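You operate a simulated robot arm through the tools that you are given. There is no shell and no other tool. Be economical: measure what you need, move in short steps, check, and stop when the job is done.

Carry out the task below with a simulated robot arm. There is one attempt and no reset: what you move stays moved.

## Task
Put the brass fitting that says "D2" from the top of the valve four cart on top of the red cartridge. Then put the yellow port cap in the red tray on the cabinets. Then put the yellow cap on the top of the long steel bench away on the low shelf of the right rack. Then take the small blue cloth and put it on the blue cover. Then close the seals cabinet door. Do these in the order given.

It is judged by the outcome, as a careful person would: the job done as asked, and still so three seconds after it is handed in. It fails if anything else is knocked over, pushed out of place, dropped, spilled or broken. Lids that push on must go on centred and level and be pressed home; caps that screw on are set level and turned clockwise until they are tight. Flat cloth is picked up by pressing the open fingertips on it (5 to 10 N) and closing them slowly along it; thin cloth reads only 2 to 8 mm in the jaws.

## Robot
A 7-joint arm with a two-finger parallel gripper on a trunk, on a base that drives. Base frame: it is fixed to the floor where the robot stands at the start and does not move with it; the origin is under the middle of the robot, x ahead of it, y to its left, z up; the surface under the hand at the start is at about z = 660. Lengths are in mm, angles in rad, forces in N, time in s.
Its first joint turns from -2.897 to 2.897 rad. Places, roughly: blue cover [5750, -8750, 1000]; brass fitting [500, 0, 750]; low shelf of the right rack [-5000, 2500, 700]; red cartridge [750, 0, 750]; red tray on the cabinets (27x19 cm) [3920, -8680, 880]; seals cabinet door [4500, -8300, 500]; small blue cloth (8x5x3 cm) [6400, -5700, 900]; yellow cap (9x9x4 cm) [6200, -5700, 900]; yellow port cap (9x9x4 cm) [4900, -5900, 900]. Payload 1.57 kg.
The TCP is the grasp point between the finger pads, 30 mm short of the fingertips. In the tool frame z runs along the fingers and y along their closing line. Largest opening 80 mm; finger width 17, thickness 12; the body of the gripper, 40 by 82 mm, starts 80 mm behind the TCP.
Orientation is told as [roll, pitch, yaw] about the base's x, y, z axes, in that order, counted from this pose: with the fingers straight down and closing along the base's y, the tool's x points along the base's -x, its y along +y and its z along -z.

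## Interface
- The arm moves only by the tool step_arm. Its argument "steps" is a list of rows, each an object (a shift or turn left out is 0, a gripper value left out holds the last) with "xyz": the shift along the tool's x, y, z in units of 30 mm (1.0 is 30 mm), a list of three; "angular": the turn, a rotation vector about the tool's x, y, z in units of 8 degrees (1.0 is 8 degrees), a list of three; "fingers": the opening in per cent of the stroke, from 0 (shut) to 100 (fully open). In form: [{"xyz": [x, y, z], "angular": [rx, ry, rz], "fingers": fingers}, ...]. A call has 1 to 20 rows; each row shifts and turns the commanded pose from where the row before left it, along the tool's axes as they then stand. A call with a number of a shift or a turn outside -1 to 1 is refused whole. Each row takes 0.2 s and may step no farther than 50 mm and 0.15 rad from the row before; otherwise, or with a gripper value out of range, the whole call is refused. A pose out of reach is approached as far as the arm can. The call stops where the force on the tool passes 40 N (or 10 N more than at its start, if that is more) or the arm is blocked; 0.2 s more then pass. Each finger travels about 153 mm/s and halts on what it meets, pressing with about 43 N; the grip force reading is that of the motor and also rises with nothing between the fingers. The clock runs only during rows and for 0.2 s after the last one: add rows that do not move to give the fingers time. The reply holds the time, the measured pose of the TCP, the force on the tool along the base axes, the opening and the grip force, in the units named above and with some noise, with the torque about the TCP (base axes, N m) and any sound that the robot's microphone picked up, and new pictures: "show" is both (left out), scene, wrist or none.
- Cameras (640 x 400 px; columns grow to the right, rows downward): "scene" is now at [-10.8, 176.2, 1373.6]; the picture's right is [-0.15, -0.99, 0.00], its down [-0.51, 0.08, -0.85] and it looks along [0.84, -0.13, -0.52] (base axes); focal length 291 px, centre (320, 200). "wrist" rides on the gripper at [72, -7, -122] in the tool frame; the picture's right is [0.09, 1.00, 0.00], its down [-0.84, 0.08, -0.54] and it looks along [-0.54, 0.05, 0.84] (tool axes); focal length 238 px, centre (320, 200). There is no depth. A picture from a camera that has moved, and an enlarged one, comes with that camera's place and axes in the base frame and with its lens.
- drive_base(legs): drives the robot by 1 to 6 legs, each [ahead, left, turn to the left] in mm, mm and rad, along the robot's own axes; the way and the turn of a leg run together, so that a leg with both is an arc; at most 1500 mm and 3.142 rad a leg. The arm and the cameras ride along, it lands a little off, and it stops where it bumps. It gives what a move gives, and a new picture of the scene camera.
- turn_head(pan, tilt): turns the head with the scene camera to pan (to the left, within 2.496 rad either way) and tilt (down, from -0.506 to 1.204), counted from straight ahead of the robot. It gives what a move gives, and a new picture of the scene camera.
- close_up(camera, box): a new picture of the part [left, top, right, bottom] of that camera's present view, enlarged. The clock stands still meanwhile.
- hand_in(): hands the job in; it is judged then, once.

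Go step by step. Nothing tells you exact positions but the pictures and the camera data: compare them with the known pose of the tool, close in by small moves and look again before you grip or let go. The budget is 165 turns and 260 pictures, counting those below and the enlarged ones. Unless the task says otherwise, let go and move clear before handing in.

The tools are called after ">>>" as a command line: name --argument value ..., lists and objects as JSON in quotes. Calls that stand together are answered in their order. step_arm: Moves the arm, as the interface text tells. Its arguments: {"type":"object","properties":{"steps":{"type":"array","items":{"type":"object","properties":{"xyz":{"type":"array","items":{"type":"number"}},"angular":{"type":"array","items":{"type":"number"}},"fingers":{"type":"number"}}}},"show":{"type":"string","enum":["both","scene","wrist","none"]}},"required":["steps"]} The other tools are called the same way: drive_base (legs) drives the base; turn_head (pan, tilt) turns the head that bears the scene camera; close_up (camera, box) takes an enlarged picture of a part of a camera's view; hand_in () hands the job in.

At the start:

```text
time_s: 0.0
tcp_pos: [615.0, 125.6, 1039.8]
orientation: [0.001, 0.001, -0.001]
force: [0.4, 0.3, 0.3]
ft_torque: [-0.02, -0.01, 0.0]
grip_width: 79.9
finger_force: 0.0
robot x, y, heading: [-1.4, 1.8, -0.001]
head pan, tilt: [-0.152, 0.548]
```

scene: 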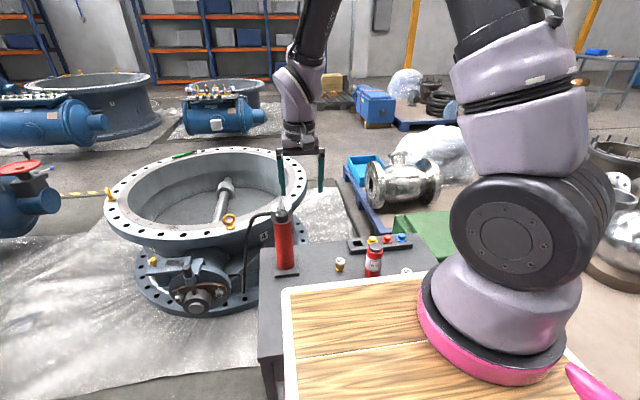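
wrist: 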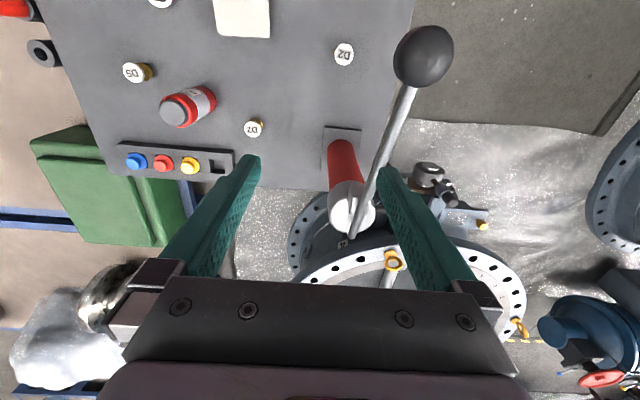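

I see a cart top with several round fittings, a red cartridge and a pump lever close to the hand. I'll take enlarged views to read the labels.

>>> close_up --camera "wrist" --box '[100, 0, 420, 200]'

>>> close_up --camera "scene" --box '[240, 180, 480, 330]'

```text
2.00 times, centred on (260, 100) of wrist
camera zoom: at [543.1, 118.8, 1162.6], right [-0.09, 1.0, 0.0], down [0.84, 0.08, 0.54], along [0.54, 0.05, -0.84], focal length 477 px, centre (440, 400)
```

zoom: 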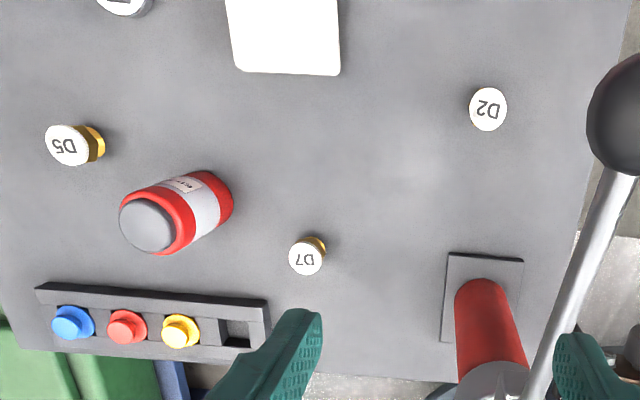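

```text
2.67 times, centred on (360, 255) of scene
camera zoom: at [-10.8, 176.2, 1373.6], right [-0.15, -0.99, 0.0], down [-0.51, 0.08, -0.85], along [0.84, -0.13, -0.52], focal length 775 px, centre (213, 53)
```

zoom: 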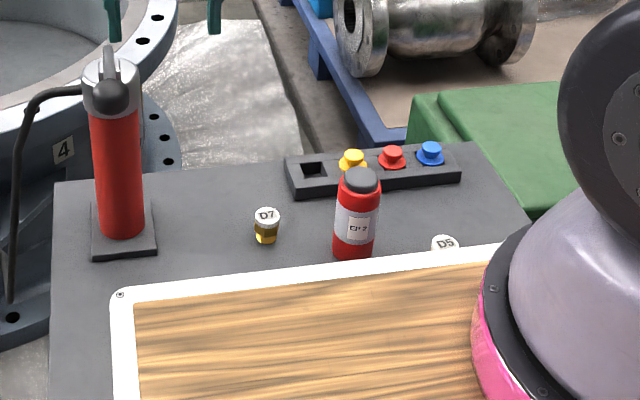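

D2 sits at about (551,160,690), almost under the pump lever's knob (about (539,181,980)), and the cartridge top is near (653,-104,771). I'll lean the hand toward -y, fingers closing along x, to reach under the lever.

>>> step_arm --steps '[{"xyz": [0, -0.95, 0]}, {"xyz": [0, -0.95, 0]}, {"xyz": [0, -0.95, 0]}, {"angular": [0, 0, 0.9375]}, {"angular": [0, 0, 0.9375]}, {"angular": [0, 0, 0.9375]}, {"angular": [0, 0, 0.9375]}, {"angular": [0, 0, 0.9375]}, {"angular": [0, 0, 0.9375]}, {"angular": [0, 0, 0.9375]}, {"angular": [0, 0, 0.9375]}, {"angular": [0, 0, 0.9375]}, {"angular": [0, 0, 0.9375]}, {"angular": [0, 0, 0.9375]}, {"angular": [0, 0, 0.9375]}, {"angular": [0, 0.9, 0]}, {"angular": [0, 0.9, 0]}, {"angular": [0, 0.9, 0]}, {"angular": [0, 0.9, 0]}, {"angular": [0, 0.9, 0]}]'

```text
time_s: 4.2
tcp_pos: [614.6, 42.2, 1040.1]
orientation: [0.001, 0.632, -1.572]
force: [-0.1, 0.3, -0.4]
ft_torque: [-0.01, -0.03, 0.01]
grip_width: 80.0
finger_force: 0.1
robot x, y, heading: [1.7, -2.9, 0.0]
head pan, tilt: [-0.152, 0.548]
camera scene: at [-11.0, 176.5, 1373.6], right [-0.15, -0.99, 0.0], down [-0.51, 0.08, -0.85], along [0.84, -0.13, -0.52], focal length 291 px, centre (320, 200)
camera wrist: at [607.8, 27.3, 1181.4], right [1.0, 0.07, 0.06], down [0.08, -1.0, -0.06], along [0.05, 0.06, -1.0], focal length 238 px, centre (320, 200)
```

scene: 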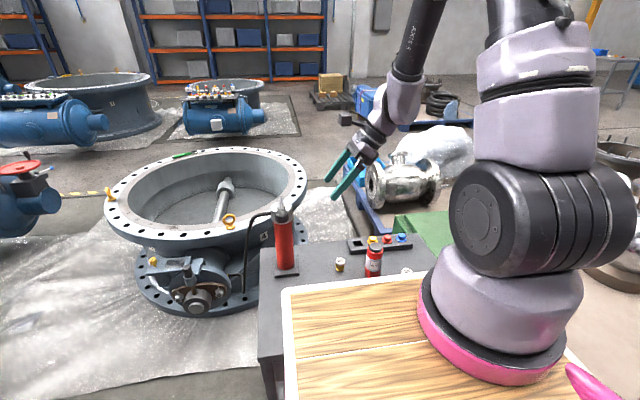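
wrist: 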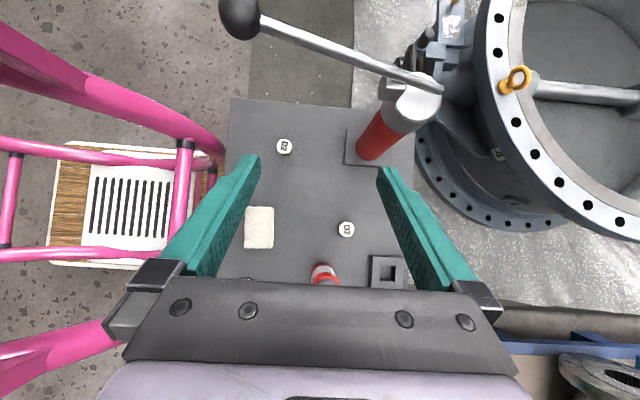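

D2's top is at about (548,164,699). I move to a stand-off along the tilted tool axis, under the lever.

>>> step_arm --steps '[{"xyz": [-0.533, -0.317, 0.921]}, {"xyz": [-0.533, -0.317, 0.921]}, {"xyz": [-0.533, -0.317, 0.921]}, {"xyz": [-0.533, -0.317, 0.921]}, {"xyz": [-0.533, -0.317, 0.921]}, {"xyz": [-0.533, -0.317, 0.921]}, {"xyz": [-0.533, -0.317, 0.921]}]'

```text
time_s: 5.8
tcp_pos: [548.9, 61.0, 817.8]
orientation: [0.002, 0.629, -1.568]
force: [0.1, -0.6, -0.2]
ft_torque: [0.02, 0.01, 0.02]
grip_width: 79.9
finger_force: 0.0
robot x, y, heading: [-3.5, -0.3, 0.002]
head pan, tilt: [-0.152, 0.548]
camera scene: at [-11.0, 176.0, 1373.6], right [-0.15, -0.99, 0.0], down [-0.51, 0.08, -0.85], along [0.84, -0.13, -0.52], focal length 291 px, centre (320, 200)
camera wrist: at [542.1, 47.8, 959.1], right [1.0, 0.07, 0.06], down [0.08, -1.0, -0.05], along [0.05, 0.06, -1.0], focal length 238 px, centre (320, 200)
```

scene: 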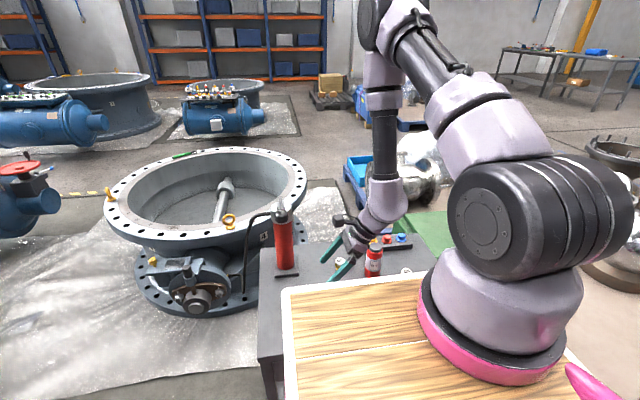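
wrist: 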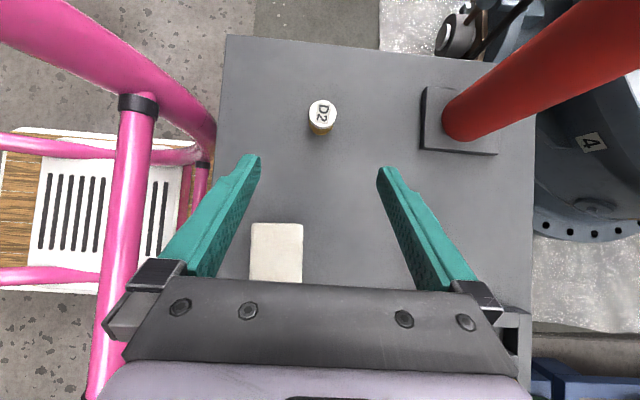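

Alignment looks good, with D2 at (549.5,162). I advance most of the way and check.

>>> step_arm --steps '[{"xyz": [0.02, 0, 0.9]}, {"xyz": [0.02, 0, 0.9]}, {"xyz": [0.02, 0, 0.9]}, {"xyz": [0.02, 0.02, 0.9]}]' --show "wrist"

>>> close_up --camera "scene" --box '[260, 180, 420, 280]'

```text
time_s: 6.8
tcp_pos: [549.4, 127.1, 733.5]
orientation: [0.0, 0.628, -1.57]
force: [0.1, 0.3, -0.6]
ft_torque: [-0.02, 0.0, 0.02]
grip_width: 80.1
finger_force: 0.0
robot x, y, heading: [-2.5, 3.9, -0.001]
head pan, tilt: [-0.152, 0.548]
camera wrist: at [543.5, 114.0, 874.4], right [1.0, 0.07, 0.05], down [0.08, -1.0, -0.05], along [0.05, 0.06, -1.0], focal length 238 px, centre (320, 200)
```

wrist: 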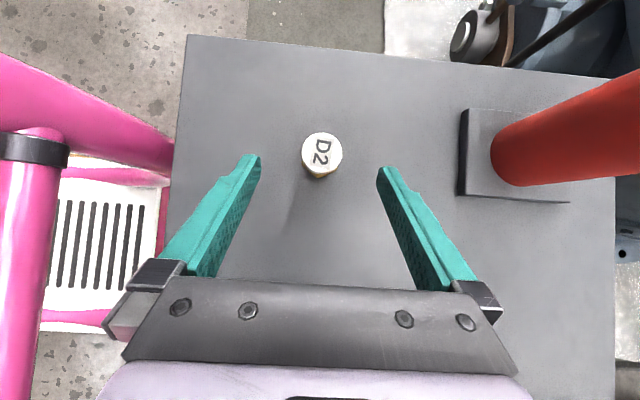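

```text
4.00 times, centred on (340, 230) of scene
camera zoom: at [-10.8, 175.9, 1373.7], right [-0.15, -0.99, 0.0], down [-0.51, 0.08, -0.85], along [0.84, -0.13, -0.52], focal length 1163 px, centre (240, 80)
```

zoom: 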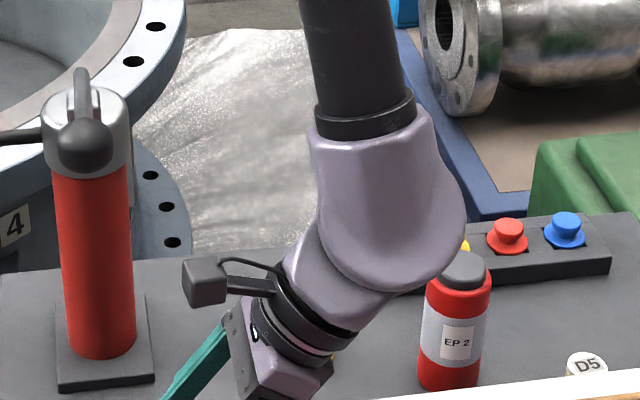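

Centred. Advance the last 45 mm and close.

>>> step_arm --steps '[{"xyz": [0, 0.03, 0.5]}, {"xyz": [0, 0.02, 0.5]}, {"xyz": [0, 0, 0.48]}, {"fingers": 60}, {"fingers": 45}, {"fingers": 30}, {"fingers": 15}, {"fingers": 15}]' --show "wrist"

```text
time_s: 8.6
tcp_pos: [550.9, 153.3, 696.0]
orientation: [0.0, 0.628, -1.571]
force: [0.2, 0.3, -0.3]
ft_torque: [0.03, 0.0, 0.01]
grip_width: 29.5
finger_force: 39.2
robot x, y, heading: [1.6, 0.5, 0.004]
head pan, tilt: [-0.152, 0.548]
camera wrist: at [544.1, 139.3, 837.1], right [1.0, 0.07, 0.05], down [0.08, -1.0, -0.05], along [0.05, 0.06, -1.0], focal length 238 px, centre (320, 200)
```

wrist: 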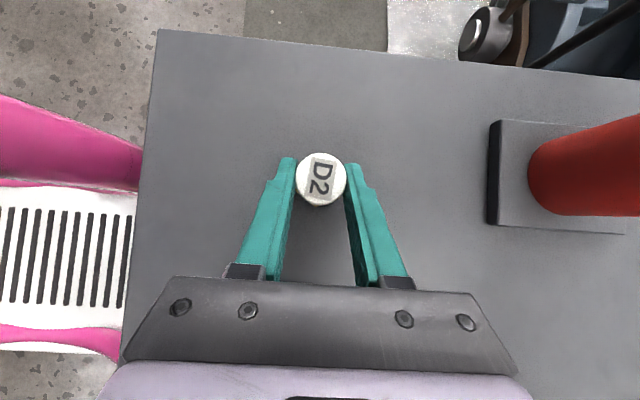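

Gripped at 29.5 mm. I retreat back along the tool axis, out from under the lever.

>>> step_arm --steps '[{"xyz": [0.2, 0, -0.4], "fingers": 10}, {"xyz": [0, 0, -0.8]}, {"xyz": [0, 0, -1]}, {"xyz": [0, 0, -1]}, {"xyz": [0, 0, -1]}, {"xyz": [0, 0, -1]}, {"xyz": [0, 0, -1]}]'

```text
time_s: 10.2
tcp_pos: [548.8, 50.0, 848.7]
orientation: [0.0, 0.628, -1.572]
force: [-0.1, 0.2, 0.0]
ft_torque: [0.02, -0.04, -0.02]
grip_width: 7.8
finger_force: 0.0
robot x, y, heading: [0.1, 0.5, 0.002]
head pan, tilt: [-0.152, 0.548]
camera scene: at [-10.7, 176.4, 1373.6], right [-0.15, -0.99, 0.0], down [-0.51, 0.08, -0.85], along [0.84, -0.13, -0.52], focal length 291 px, centre (320, 200)
camera wrist: at [541.9, 35.6, 990.6], right [1.0, 0.08, 0.05], down [0.08, -1.0, -0.05], along [0.05, 0.06, -1.0], focal length 238 px, centre (320, 200)
```

scene: 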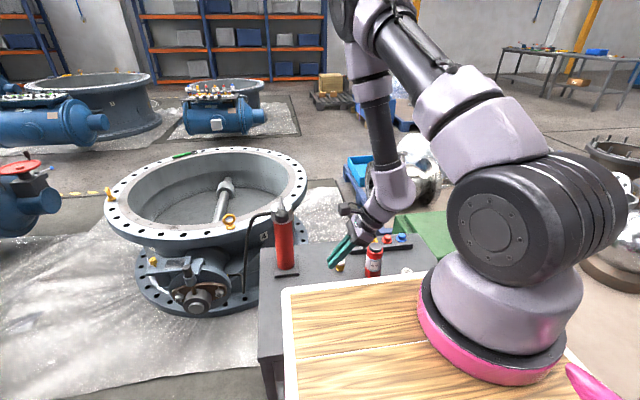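
wrist: 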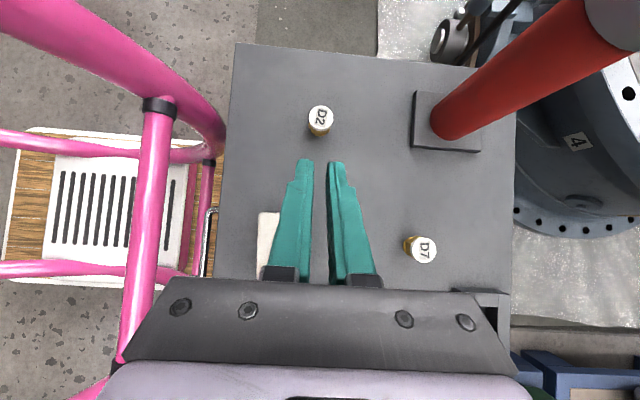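

It slipped out and is still standing. I look closer at its shape before the second try.

>>> close_up --camera "wrist" --box '[280, 80, 360, 160]'

>>> close_up --camera "wrist" --box '[380, 210, 460, 290]'

>>> close_up --camera "scene" --box '[320, 230, 400, 290]'

```text
5.00 times, centred on (320, 120) of wrist
camera zoom: at [541.9, 35.6, 990.6], right [1.0, 0.08, 0.05], down [0.08, -1.0, -0.05], along [0.05, 0.06, -1.0], focal length 1192 px, centre (320, 600)
```

zoom: 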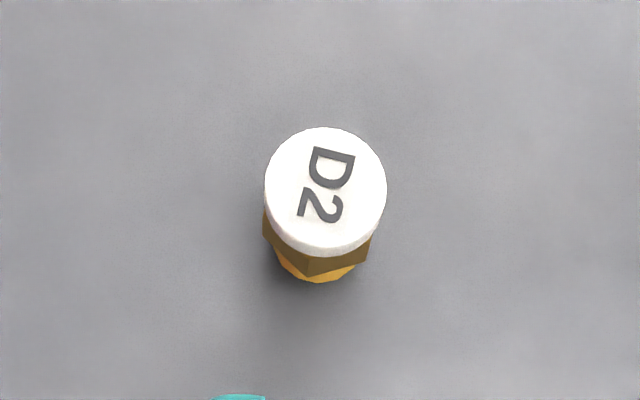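

```text
5.00 times, centred on (420, 250) of wrist
camera zoom: at [541.9, 35.6, 990.6], right [1.0, 0.08, 0.05], down [0.08, -1.0, -0.05], along [0.05, 0.06, -1.0], focal length 1192 px, centre (-180, -50)
```

zoom: 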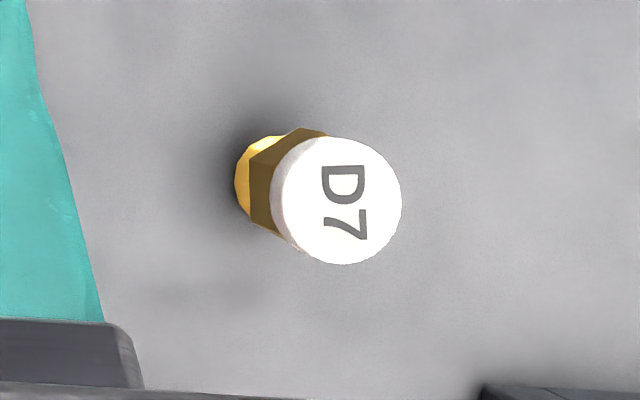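

```text
6.67 times, centred on (360, 260) of scene
camera zoom: at [-10.7, 176.4, 1373.6], right [-0.15, -0.99, 0.0], down [-0.51, 0.08, -0.85], along [0.84, -0.13, -0.52], focal length 1938 px, centre (53, -200)
```

zoom: 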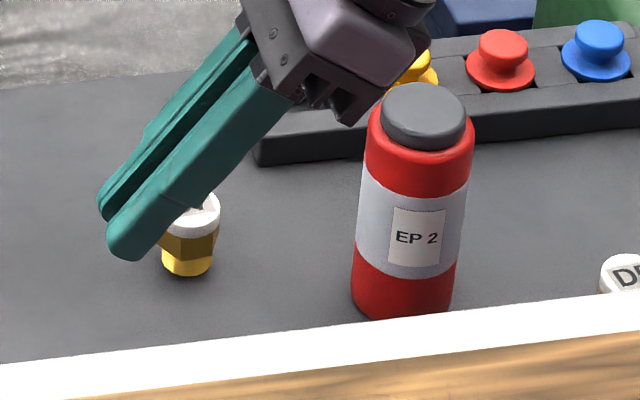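

The fitting has a hex body under a white 30 mm disc; I'd been gripping across hex corners. I turn about 10° to line up with the flats and approach again.

>>> step_arm --steps '[{"angular": [-0.353, 0, 0.485], "fingers": 100}, {"angular": [-0.353, 0, 0.485]}, {"xyz": [-0.058, -0.11, 0.832]}, {"xyz": [-0.058, -0.11, 0.832]}, {"xyz": [-0.058, -0.11, 0.832]}, {"xyz": [-0.058, -0.11, 0.832]}, {"xyz": [-0.058, -0.11, 0.832]}]' --show "none"

>>> close_up --camera "wrist" --box '[220, 80, 420, 205]'

```text
time_s: 11.8
tcp_pos: [546.2, 119.4, 743.7]
orientation: [0.001, 0.628, -1.74]
force: [0.4, -0.1, 0.8]
ft_torque: [-0.01, -0.03, -0.02]
grip_width: 80.0
finger_force: 0.1
robot x, y, heading: [4.4, 0.1, -0.001]
head pan, tilt: [-0.152, 0.548]
```

```text
3.20 times, centred on (320, 142) of wrist
camera zoom: at [536.9, 106.5, 884.4], right [0.99, -0.09, 0.05], down [-0.09, -0.99, -0.05], along [0.06, 0.05, -1.0], focal length 763 px, centre (320, 384)
```

zoom: 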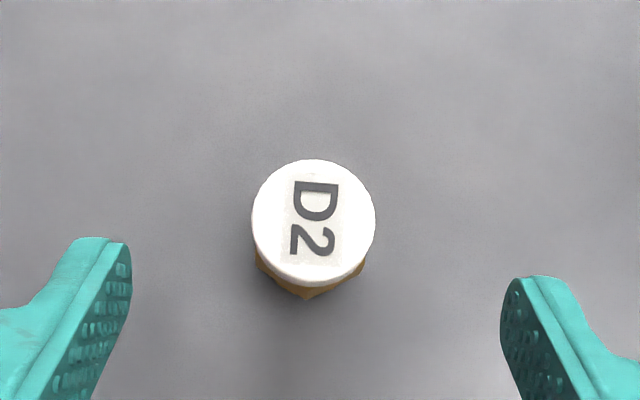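

Flats now face the pads. I advance the last 60 mm, close fully, and lift a few mm to test.

>>> step_arm --steps '[{"xyz": [-0.02, -0.02, 0.5]}, {"xyz": [-0.02, -0.02, 0.5]}, {"xyz": [-0.02, -0.02, 0.5]}, {"xyz": [-0.02, -0.01, 0.5]}, {"fingers": 50}, {"fingers": 40}, {"fingers": 30}, {"fingers": 0}, {"fingers": 0}, {"fingers": 0}]' --show "none"

>>> close_up --camera "wrist" --box '[220, 110, 420, 235]'

```text
time_s: 14.0
tcp_pos: [549.4, 153.1, 694.6]
orientation: [-0.001, 0.628, -1.74]
force: [-0.4, 0.6, -0.1]
ft_torque: [0.0, -0.04, 0.04]
grip_width: 29.9
finger_force: 38.9
robot x, y, heading: [-1.1, -0.0, 0.002]
head pan, tilt: [-0.152, 0.548]
```

```text
3.20 times, centred on (320, 172) of wrist
camera zoom: at [540.4, 139.9, 835.4], right [0.99, -0.09, 0.05], down [-0.09, -0.99, -0.05], along [0.06, 0.05, -1.0], focal length 763 px, centre (320, 288)
```

zoom: 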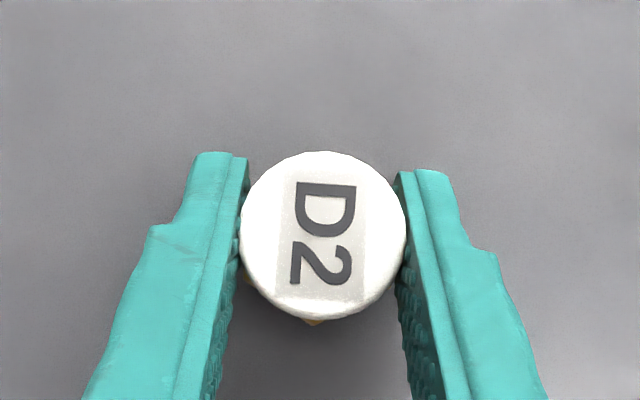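

Gripped again. Slow vertical lift.

>>> step_arm --steps '[{"xyz": [0.04, 0, -0.055]}, {"xyz": [0.06, 0, -0.08]}, {"xyz": [0.08, 0, -0.11]}, {"xyz": [0.08, 0, -0.11]}, {"xyz": [0.08, 0, -0.11]}]' --show "none"

>>> close_up --camera "wrist" --box '[220, 110, 420, 235]'

```text
time_s: 15.2
tcp_pos: [549.8, 151.8, 710.5]
orientation: [0.0, 0.63, -1.739]
force: [0.6, 0.6, -1.4]
ft_torque: [0.01, -0.03, -0.04]
grip_width: 30.0
finger_force: 39.5
robot x, y, heading: [4.1, 0.3, 0.004]
head pan, tilt: [-0.152, 0.548]
```

```text
3.20 times, centred on (320, 172) of wrist
camera zoom: at [540.4, 139.8, 852.5], right [0.99, -0.09, 0.05], down [-0.09, -0.99, -0.05], along [0.06, 0.05, -1.0], focal length 763 px, centre (320, 288)
```

zoom: 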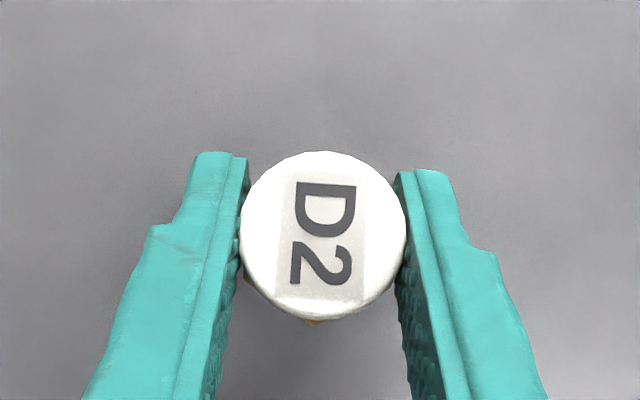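

Held firmly. I retreat from under the lever and carry it to above the cartridge.

>>> step_arm --steps '[{"xyz": [0, 0, -0.3]}, {"xyz": [0, 0, -0.5]}, {"xyz": [0, 0, -0.5]}, {"xyz": [0, 0, -0.5]}, {"xyz": [0, 0, -0.6]}, {"xyz": [0, 0, -0.6]}, {"xyz": [0, 0, -0.6]}, {"xyz": [0, 0, -0.6]}, {"xyz": [0, 0, -0.5]}, {"xyz": [0, 0, -0.3]}, {"xyz": [-0.26, 0.4025, -0.354]}, {"xyz": [-0.26, 0.4025, -0.354]}, {"xyz": [-0.26, 0.4025, -0.354]}, {"xyz": [-0.26, 0.4025, -0.354]}, {"xyz": [-0.26, 0.4025, -0.354]}, {"xyz": [-0.26, 0.4025, -0.354]}]'

```text
time_s: 18.6
tcp_pos: [593.9, -19.7, 856.7]
orientation: [-0.001, 0.628, -1.737]
force: [0.0, 0.8, -1.4]
ft_torque: [-0.02, 0.01, -0.03]
grip_width: 29.8
finger_force: 39.2
robot x, y, heading: [-0.7, -0.0, -0.001]
head pan, tilt: [-0.152, 0.548]
camera scene: at [-10.8, 176.3, 1373.6], right [-0.15, -0.99, 0.0], down [-0.51, 0.08, -0.85], along [0.84, -0.13, -0.52], focal length 291 px, centre (320, 200)
camera wrist: at [584.9, -33.0, 997.8], right [0.99, -0.09, 0.05], down [-0.09, -0.99, -0.05], along [0.06, 0.05, -1.0], focal length 238 px, centre (320, 200)
```

scene: 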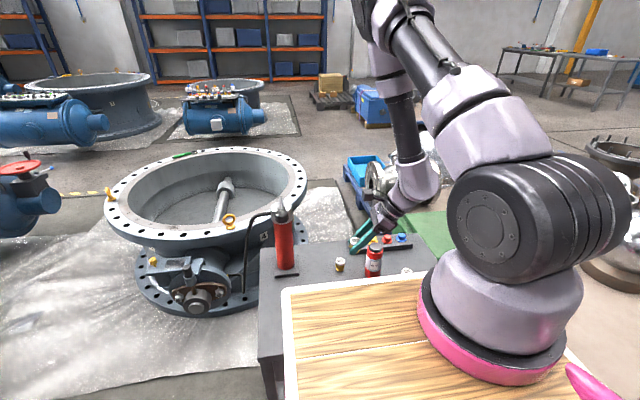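
wrist: 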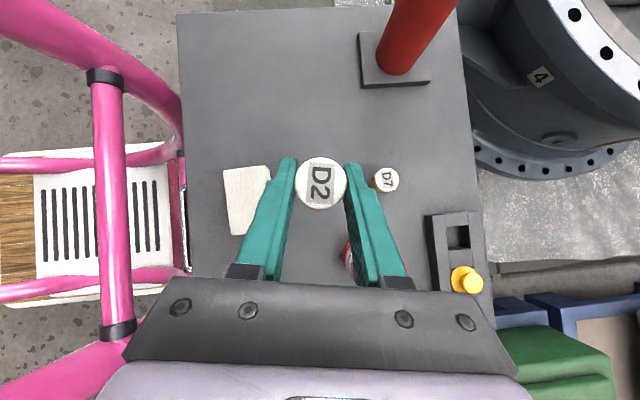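

Still held. I continue to about 70 mm above the cartridge.

>>> step_arm --steps '[{"xyz": [-0.342, 0.504, -0.4]}, {"xyz": [-0.342, 0.504, -0.4]}, {"xyz": [-0.342, 0.504, -0.4]}, {"xyz": [-0.342, 0.504, -0.4]}, {"xyz": [-0.342, 0.504, -0.4]}, {}]' --show "wrist"

>>> close_up --camera "scene" --box '[330, 180, 426, 280]'

```text
time_s: 20.0
tcp_pos: [656.2, -109.8, 874.6]
orientation: [-0.001, 0.627, -1.739]
force: [-0.3, 0.0, -1.7]
ft_torque: [0.01, 0.02, 0.01]
grip_width: 29.8
finger_force: 39.4
robot x, y, heading: [0.2, -3.3, -0.002]
head pan, tilt: [-0.152, 0.548]
camera wrist: at [647.3, -122.6, 1017.0], right [0.99, -0.09, 0.05], down [-0.09, -0.99, -0.05], along [0.06, 0.05, -1.0], focal length 238 px, centre (320, 200)
```

wrist: 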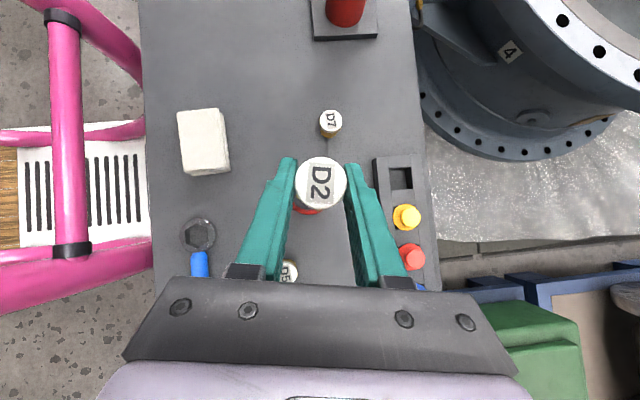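

```text
4.00 times, centred on (378, 230) of scene
camera zoom: at [-10.8, 176.1, 1373.6], right [-0.15, -0.99, 0.0], down [-0.51, 0.08, -0.85], along [0.84, -0.13, -0.52], focal length 1163 px, centre (88, 80)
```

zoom: 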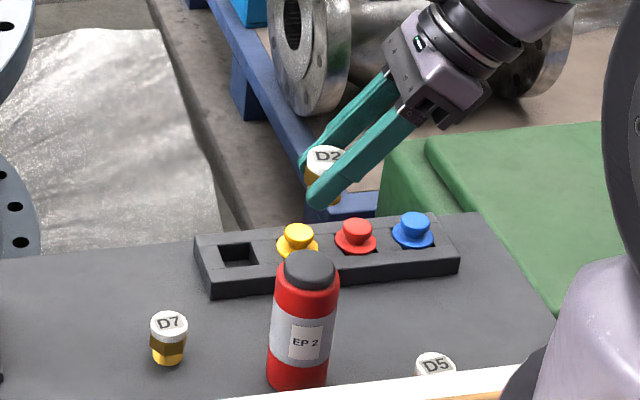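

The scene view puts the cartridge axis at about (658,-104), but the wrist view hints at a slightly smaller x. I zoom in to settle it.

>>> close_up --camera "wrist" --box '[270, 150, 370, 230]'

```text
5.00 times, centred on (320, 190) of wrist
camera zoom: at [647.3, -122.6, 1017.0], right [0.99, -0.09, 0.05], down [-0.09, -0.99, -0.05], along [0.06, 0.05, -1.0], focal length 1192 px, centre (320, 250)
```

zoom: 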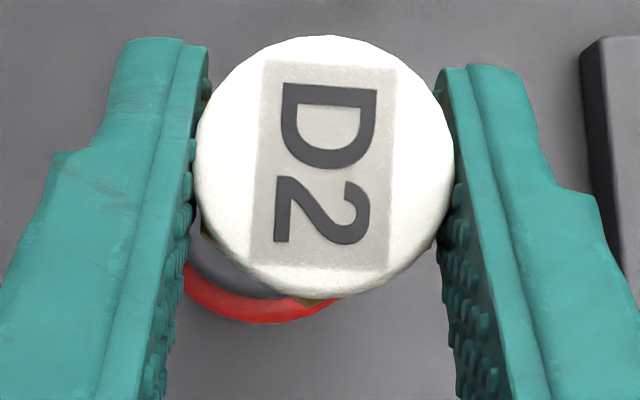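

Combining both views gives the cartridge axis at about (651.5,-99.5) with its top near z 775. I shift there and lower 50 mm.

>>> step_arm --steps '[{"xyz": [-0.28, -0.067, 0.483]}, {"xyz": [-0.28, -0.067, 0.483]}, {"xyz": [-0.28, -0.067, 0.483]}, {}]' --show "none"

>>> close_up --camera "scene" --box '[354, 210, 418, 250]'

>>> close_up --camera "wrist" --box '[270, 150, 370, 230]'

```text
time_s: 21.0
tcp_pos: [649.7, -105.4, 824.3]
orientation: [0.0, 0.627, -1.736]
force: [1.0, 0.9, -0.7]
ft_torque: [-0.02, -0.01, -0.03]
grip_width: 30.0
finger_force: 39.7
robot x, y, heading: [1.2, 0.7, -0.002]
head pan, tilt: [-0.152, 0.548]
```

```text
10.00 times, centred on (386, 230) of scene
camera zoom: at [-10.8, 176.1, 1373.6], right [-0.15, -0.99, 0.0], down [-0.51, 0.08, -0.85], along [0.84, -0.13, -0.52], focal length 2907 px, centre (-340, -100)
```

zoom: 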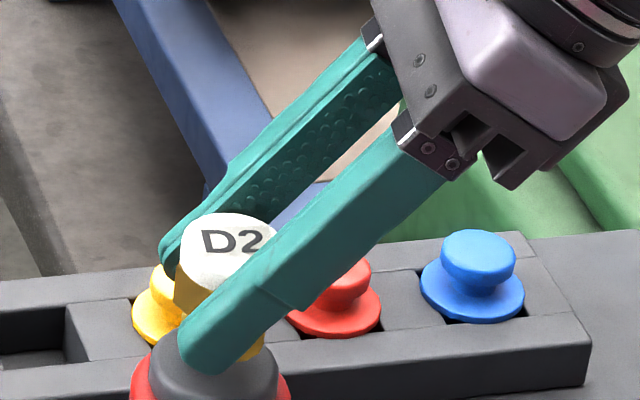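

```text
5.00 times, centred on (320, 190) of wrist
camera zoom: at [641.4, -117.4, 966.0], right [0.99, -0.09, 0.05], down [-0.09, -0.99, -0.05], along [0.06, 0.05, -1.0], focal length 1192 px, centre (320, 250)
```

zoom: 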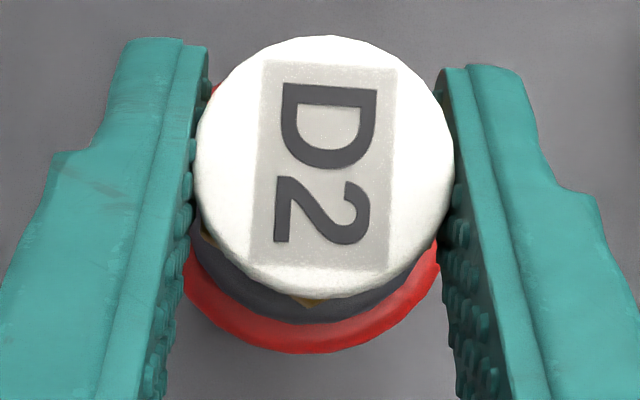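

Alignment is within about 2 mm. I lower gently with a small correction.

>>> step_arm --steps '[{"xyz": [-0.01, 0.045, 0.07]}, {"xyz": [-0.039, 0, 0.054]}, {"xyz": [-0.039, 0, 0.054]}, {"xyz": [-0.039, 0, 0.054]}, {"xyz": [-0.039, 0, 0.054]}, {"xyz": [-0.039, 0, 0.054]}]' --show "none"

>>> close_up --camera "scene" --box '[354, 220, 418, 260]'

```text
time_s: 22.4
tcp_pos: [652.8, -103.0, 814.5]
orientation: [0.006, 0.63, -1.737]
force: [-0.7, -2.4, 37.6]
ft_torque: [0.13, -0.01, 0.01]
grip_width: 30.0
finger_force: 39.7
robot x, y, heading: [1.4, 1.8, 0.003]
head pan, tilt: [-0.152, 0.548]
```

```text
10.00 times, centred on (386, 240) of scene
camera zoom: at [-11.9, 176.2, 1373.6], right [-0.15, -0.99, 0.0], down [-0.51, 0.08, -0.85], along [0.84, -0.13, -0.52], focal length 2907 px, centre (-340, -200)
```

zoom: 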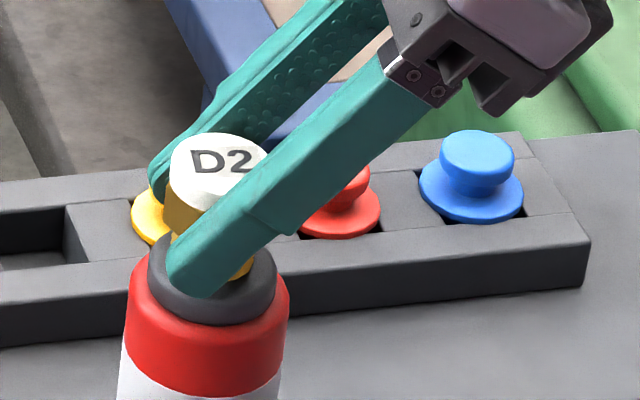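

Contact at TCP z 814.5 with 37 N. I ease up until the load is nearly gone, then release.

>>> step_arm --steps '[{"xyz": [0.02, 0, -0.027]}, {"xyz": [0.02, 0, -0.027]}, {}]' --show "none"

```text
time_s: 23.2
tcp_pos: [650.9, -102.5, 813.8]
orientation: [0.0, 0.628, -1.737]
force: [3.2, 1.4, 10.9]
ft_torque: [0.16, -0.23, 0.0]
grip_width: 30.0
finger_force: 39.4
robot x, y, heading: [3.2, -4.2, 0.002]
head pan, tilt: [-0.152, 0.548]
```

>>> step_arm --steps '[{"xyz": [0.01, 0, -0.014]}, {}]' --show "wrist"

```text
time_s: 23.8
tcp_pos: [650.7, -103.1, 814.9]
orientation: [-0.004, 0.629, -1.738]
force: [0.2, 0.7, -1.6]
ft_torque: [-0.05, 0.0, 0.0]
grip_width: 29.9
finger_force: 39.5
robot x, y, heading: [-0.1, 2.9, -0.007]
head pan, tilt: [-0.152, 0.548]
camera wrist: at [642.6, -116.0, 956.0], right [0.99, -0.09, 0.05], down [-0.09, -0.99, -0.05], along [0.06, 0.05, -1.0], focal length 238 px, centre (320, 200)
```

wrist: 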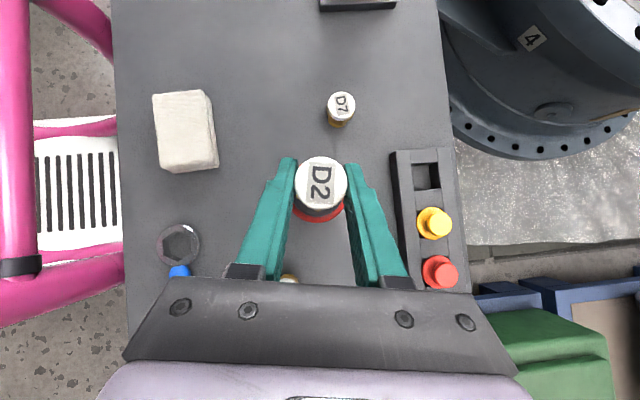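

>>> step_arm --steps '[{"xyz": [-0.01, 0, 0.012]}, {}, {"fingers": 45}, {"fingers": 60}, {"fingers": 80}, {"fingers": 100}]' --show "wrist"

>>> close_up --camera "scene" --box '[354, 220, 418, 260]'

```text
time_s: 25.2
tcp_pos: [651.4, -104.1, 814.9]
orientation: [0.0, 0.627, -1.738]
force: [-0.3, -0.4, 0.3]
ft_torque: [0.01, 0.0, 0.02]
grip_width: 79.9
finger_force: 0.0
robot x, y, heading: [0.5, -5.0, -0.004]
head pan, tilt: [-0.152, 0.548]
camera wrist: at [643.1, -115.8, 955.7], right [0.99, -0.09, 0.05], down [-0.09, -0.99, -0.05], along [0.06, 0.05, -1.0], focal length 238 px, centre (320, 200)
```

wrist: 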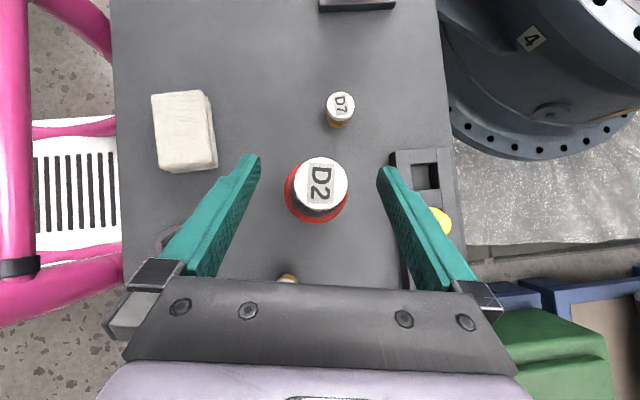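

```text
10.00 times, centred on (386, 240) of scene
camera zoom: at [-10.8, 176.1, 1373.6], right [-0.15, -0.99, 0.0], down [-0.51, 0.08, -0.85], along [0.84, -0.13, -0.52], focal length 2907 px, centre (-340, -200)
```

zoom: 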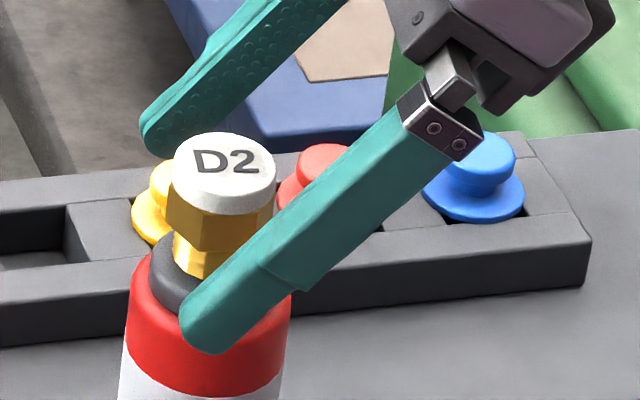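

D2 stands centred on the cartridge. I retract along the tool axis and straighten the hand.

>>> step_arm --steps '[{"xyz": [0, 0, -0.7]}, {"xyz": [0, 0, -1]}, {"xyz": [0, 0, -1]}, {"xyz": [0, 0, -1]}, {"xyz": [0, 0, -1]}, {"xyz": [0, 0, -1]}, {"xyz": [0, 0, -1]}, {"angular": [0, -0.9, 0]}, {"angular": [0, -0.9, 0]}, {"angular": [0, -0.9, 0]}, {"angular": [0, -0.9, 0]}, {"angular": [0, -0.9, 0]}]' --show "scene"

>>> step_arm --steps '[{"angular": [0, 0, -0.96]}, {"angular": [0, 0, -0.96]}, {"angular": [0, 0, -0.96]}, {"angular": [0, 0, -0.96]}, {"angular": [0, 0, -0.96]}, {"angular": [0, 0, -0.96]}, {"angular": [0, 0, -0.96]}, {"angular": [0, 0, -0.96]}, {"angular": [0, 0, -0.96]}, {"angular": [0, 0, -0.96]}, {"angular": [0, 0, -0.96]}, {"angular": [0, 0, -0.96]}, {"angular": [0, 0, -0.93]}]' --show "none"

>>> turn_head --pan -1.0 --tilt 0.3

>>> turn_head --pan -1.9 --tilt 0.3

```text
time_s: 27.8
tcp_pos: [630.1, -220.5, 977.3]
orientation: [-0.001, -0.002, -1.74]
force: [0.2, 0.1, -0.3]
ft_torque: [0.06, 0.01, -0.01]
grip_width: 80.2
finger_force: 0.0
robot x, y, heading: [-2.6, 0.1, 0.003]
head pan, tilt: [-0.152, 0.548]
camera scene: at [-10.8, 175.6, 1373.7], right [-0.15, -0.99, 0.0], down [-0.51, 0.08, -0.85], along [0.84, -0.13, -0.52], focal length 291 px, centre (320, 200)
```

scene: 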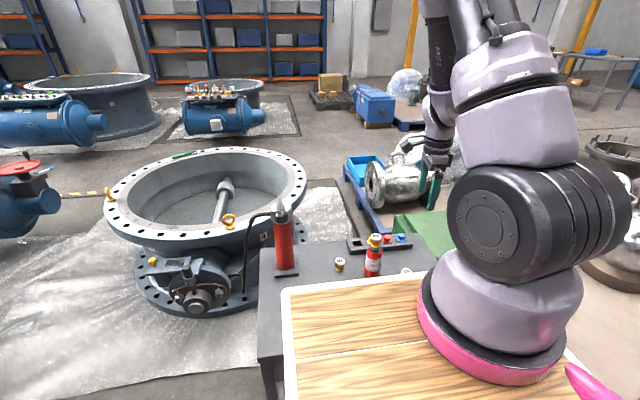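

```text
time_s: 30.6
tcp_pos: [631.7, -220.4, 977.7]
orientation: [0.001, 0.001, 0.002]
force: [-0.2, -0.2, 0.4]
ft_torque: [-0.03, 0.01, -0.04]
grip_width: 80.0
finger_force: 0.1
robot x, y, heading: [-0.4, -1.7, 0.003]
head pan, tilt: [-0.152, 0.548]
```

```text
time_s: 31.8
tcp_pos: [631.1, -220.0, 977.4]
orientation: [0.001, 0.0, -0.001]
force: [-0.5, -0.2, 1.2]
ft_torque: [0.01, 0.02, -0.01]
grip_width: 79.9
finger_force: 0.0
robot x, y, heading: [-1.3, -1.5, -0.003]
head pan, tilt: [-1.0, 0.3]
camera scene: at [-49.1, 111.2, 1396.4], right [-0.84, -0.54, 0.0], down [-0.16, 0.25, -0.96], along [0.52, -0.8, -0.3], focal length 291 px, centre (320, 200)
```

scene: 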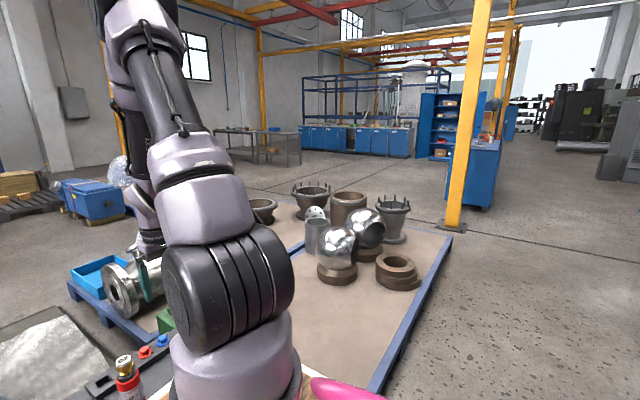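

```text
time_s: 33.0
tcp_pos: [630.9, -219.4, 978.1]
orientation: [0.0, -0.001, 0.0]
force: [1.2, 0.3, -0.4]
ft_torque: [-0.02, -0.04, 0.03]
grip_width: 80.0
finger_force: 0.2
robot x, y, heading: [1.0, -2.1, -0.004]
head pan, tilt: [-1.901, 0.3]
camera scene: at [-129.8, 101.4, 1396.4], right [-0.95, 0.32, 0.0], down [0.1, 0.28, -0.96], along [-0.31, -0.9, -0.3], focal length 291 px, centre (320, 200)
```

scene: 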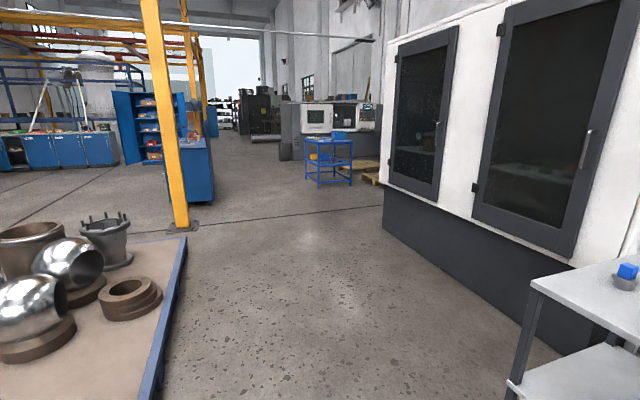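

The task-2 area (steel bench around (5000..6300,-5800), cabinets along y≈-8700) lies off to the right past a floor pallet whose edge is at x≈300. Before backing off I look behind.

>>> turn_head --pan -2.49 --tilt 0.5

>>> turn_head --pan 2.49 --tilt 0.4

```text
time_s: 34.0
tcp_pos: [631.6, -219.0, 977.8]
orientation: [0.001, 0.001, -0.002]
force: [-0.4, 0.6, 0.2]
ft_torque: [-0.02, -0.02, 0.01]
grip_width: 80.0
finger_force: 0.1
robot x, y, heading: [-1.0, -0.4, -0.0]
head pan, tilt: [-2.491, 0.499]
camera scene: at [-172.0, 134.5, 1378.0], right [-0.61, 0.8, 0.0], down [0.38, 0.29, -0.88], along [-0.7, -0.53, -0.48], focal length 291 px, centre (320, 200)
```

scene: 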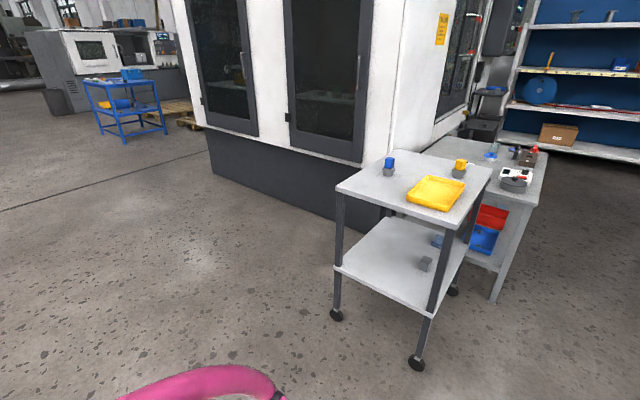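

```text
time_s: 37.9
tcp_pos: [631.2, -220.8, 977.2]
orientation: [0.001, 0.0, 0.001]
force: [-0.1, -0.4, 0.2]
ft_torque: [0.0, 0.01, 0.02]
grip_width: 79.9
finger_force: 0.0
robot x, y, heading: [-1.0, -3.6, 0.002]
head pan, tilt: [2.491, 0.4]
camera scene: at [-173.3, 245.9, 1387.2], right [0.61, 0.8, 0.0], down [0.31, -0.24, -0.92], along [-0.73, 0.56, -0.39], focal length 291 px, centre (320, 200)
```

scene: 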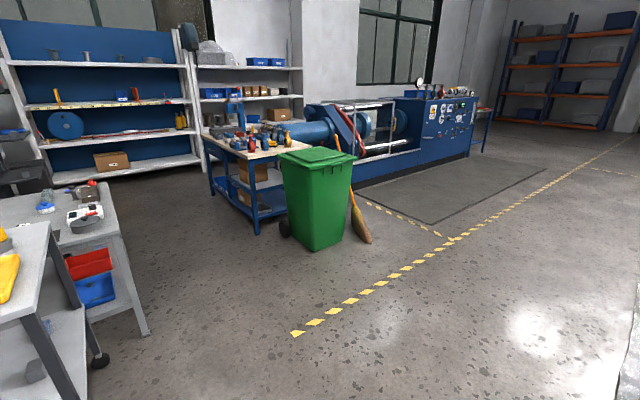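

A wheeled table stands at x≈-1150, so there is room to back up 350 mm, then turn right and go down the aisle.

>>> step_arm --steps '[{"xyz": [0.5, 0, -0.8]}, {"xyz": [0.8, 0, -0.5]}, {"xyz": [0.8, 0, -0.5]}, {"xyz": [0.8, 0, -0.5]}, {"xyz": [0.8, 0, 0]}]' --show "none"

>>> turn_head --pan 0 --tilt 0.35

>>> drive_base --legs '[[-380, 0, 0], [0, 0, -1.571]]'

```text
time_s: 39.1
tcp_pos: [522.6, -217.2, 1046.1]
orientation: [0.001, 0.001, 0.0]
force: [-0.2, -0.5, -0.4]
ft_torque: [-0.01, 0.0, 0.01]
grip_width: 80.1
finger_force: 0.0
robot x, y, heading: [4.4, -0.3, 0.0]
head pan, tilt: [2.491, 0.4]
```

```text
time_s: 41.3
tcp_pos: [521.2, -217.7, 1046.3]
orientation: [-0.001, -0.001, -0.001]
force: [-0.3, 0.3, -0.2]
ft_torque: [0.0, 0.0, -0.04]
grip_width: 80.1
finger_force: 0.2
robot x, y, heading: [2.5, -1.9, 0.001]
head pan, tilt: [0.0, 0.351]
camera scene: at [-6.5, 189.8, 1391.7], right [0.0, -1.0, 0.0], down [-0.34, 0.0, -0.94], along [0.94, 0.0, -0.34], focal length 291 px, centre (320, 200)
```

scene: 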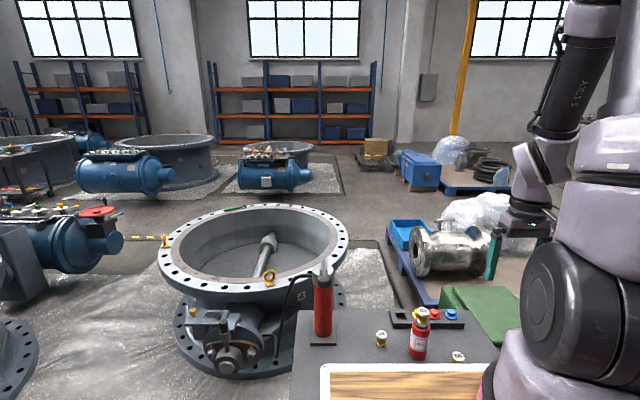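

```text
time_s: 47.6
tcp_pos: [-603.7, -515.8, 1047.0]
orientation: [-0.001, 0.001, -1.592]
force: [0.1, 0.6, 0.1]
ft_torque: [-0.02, -0.01, 0.04]
grip_width: 80.1
finger_force: 0.0
robot x, y, heading: [-375.3, -1.3, -1.598]
head pan, tilt: [0.0, 0.351]
camera scene: at [-184.8, 3.1, 1391.7], right [-1.0, 0.02, 0.0], down [0.01, 0.34, -0.94], along [-0.02, -0.94, -0.34], focal length 291 px, centre (320, 200)
```

scene: 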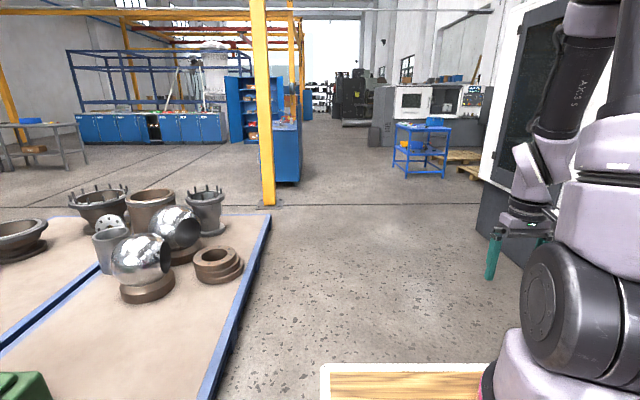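

Now facing -y with a clear aisle. I drive on to about y=-4000 and look left.

>>> turn_head --pan 0.9 --tilt 0.35

>>> drive_base --legs '[[0, 0, 0.027], [1500, 0, 0], [1500, 0, 0], [800, 0, 0]]'

```text
time_s: 48.8
tcp_pos: [-604.9, -514.6, 1047.3]
orientation: [0.0, 0.0, -1.593]
force: [-0.1, 0.5, 0.2]
ft_torque: [0.0, 0.03, -0.01]
grip_width: 80.0
finger_force: 0.0
robot x, y, heading: [-372.0, 4.1, -1.592]
head pan, tilt: [0.901, 0.351]
camera scene: at [-111.1, 36.7, 1391.7], right [-0.64, -0.77, 0.0], down [-0.26, 0.22, -0.94], along [0.72, -0.6, -0.34], focal length 291 px, centre (320, 200)
```

scene: 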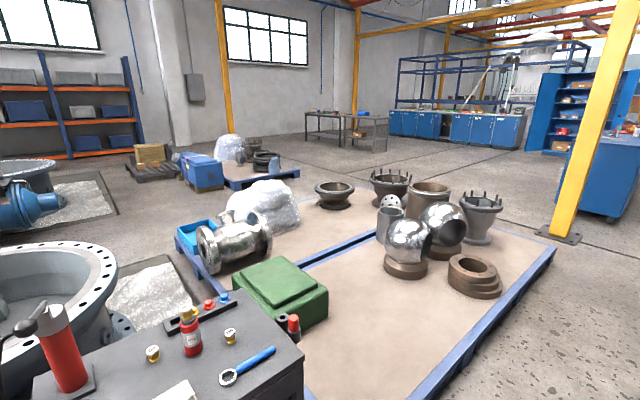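

```text
time_s: 67.4
tcp_pos: [-574.8, -4302.2, 1046.9]
orientation: [-0.003, -0.001, -1.557]
force: [-0.4, -0.5, 0.0]
ft_torque: [0.0, 0.01, 0.01]
grip_width: 80.1
finger_force: 0.0
robot x, y, heading: [-363.0, -3780.1, -1.557]
head pan, tilt: [0.901, 0.351]
camera scene: at [-102.8, -3732.5, 1391.7], right [-0.61, -0.79, 0.0], down [-0.27, 0.21, -0.94], along [0.74, -0.57, -0.34], focal length 291 px, centre (320, 200)
```

scene: 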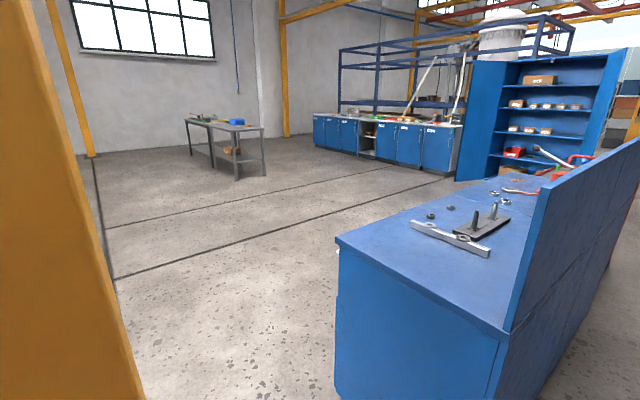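

The gap between the yellow post and the blue workbench is too tight (about 630 mm). I go on down the aisle and round the workbench's far end.

>>> drive_base --legs '[[0, -100, -0.014], [1500, 0, 0], [1000, 0, 0]]'

```text
time_s: 80.5
tcp_pos: [-673.4, -6844.1, 1048.0]
orientation: [-0.001, 0.0, -1.564]
force: [-0.4, -0.2, 0.0]
ft_torque: [-0.01, 0.01, 0.0]
grip_width: 79.9
finger_force: 0.1
robot x, y, heading: [-459.3, -6321.0, -1.565]
head pan, tilt: [0.901, 0.351]
camera scene: at [-197.0, -6277.4, 1391.7], right [-0.62, -0.79, 0.0], down [-0.27, 0.21, -0.94], along [0.74, -0.58, -0.34], focal length 291 px, centre (320, 200)
```

scene: 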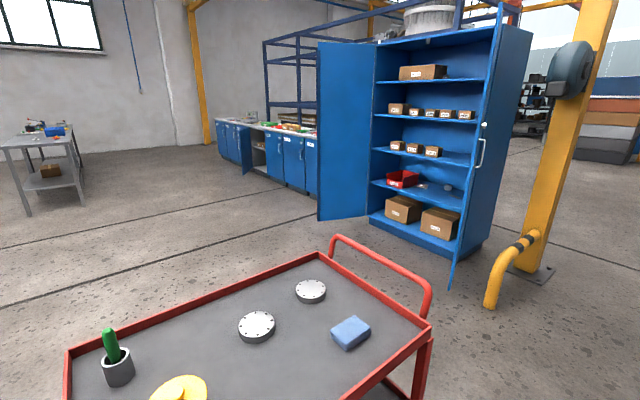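

A trolley stands at x 50–460 down to y≈-6860, and the open cabinet doors start at y≈-8240. I drive to y≈-7450, turn left, and go along between them.

>>> drive_base --legs '[[1130, 0, 0], [0, 0, 1.565], [1500, 0, 0], [1500, 0, 0]]'

```text
time_s: 104.2
tcp_pos: [3046.6, -7810.9, 1047.3]
orientation: [-0.001, 0.0, -0.037]
force: [0.5, 0.3, 0.8]
ft_torque: [-0.01, -0.03, -0.04]
grip_width: 80.1
finger_force: 0.1
robot x, y, heading: [2533.3, -7575.0, -0.041]
head pan, tilt: [0.901, 0.351]
camera scene: at [2501.5, -7308.9, 1391.7], right [0.76, -0.65, 0.0], down [-0.22, -0.26, -0.94], along [0.61, 0.71, -0.34], focal length 291 px, centre (320, 200)
```

scene: 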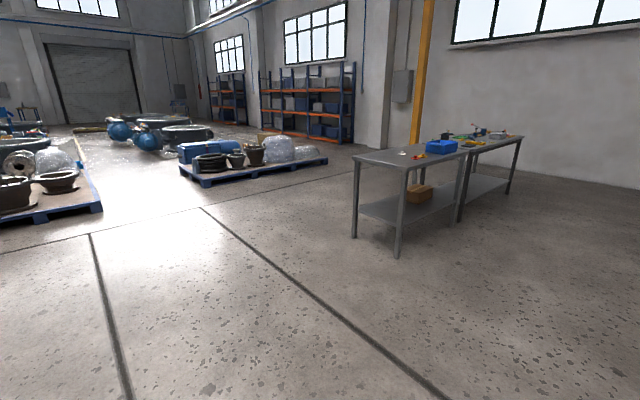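

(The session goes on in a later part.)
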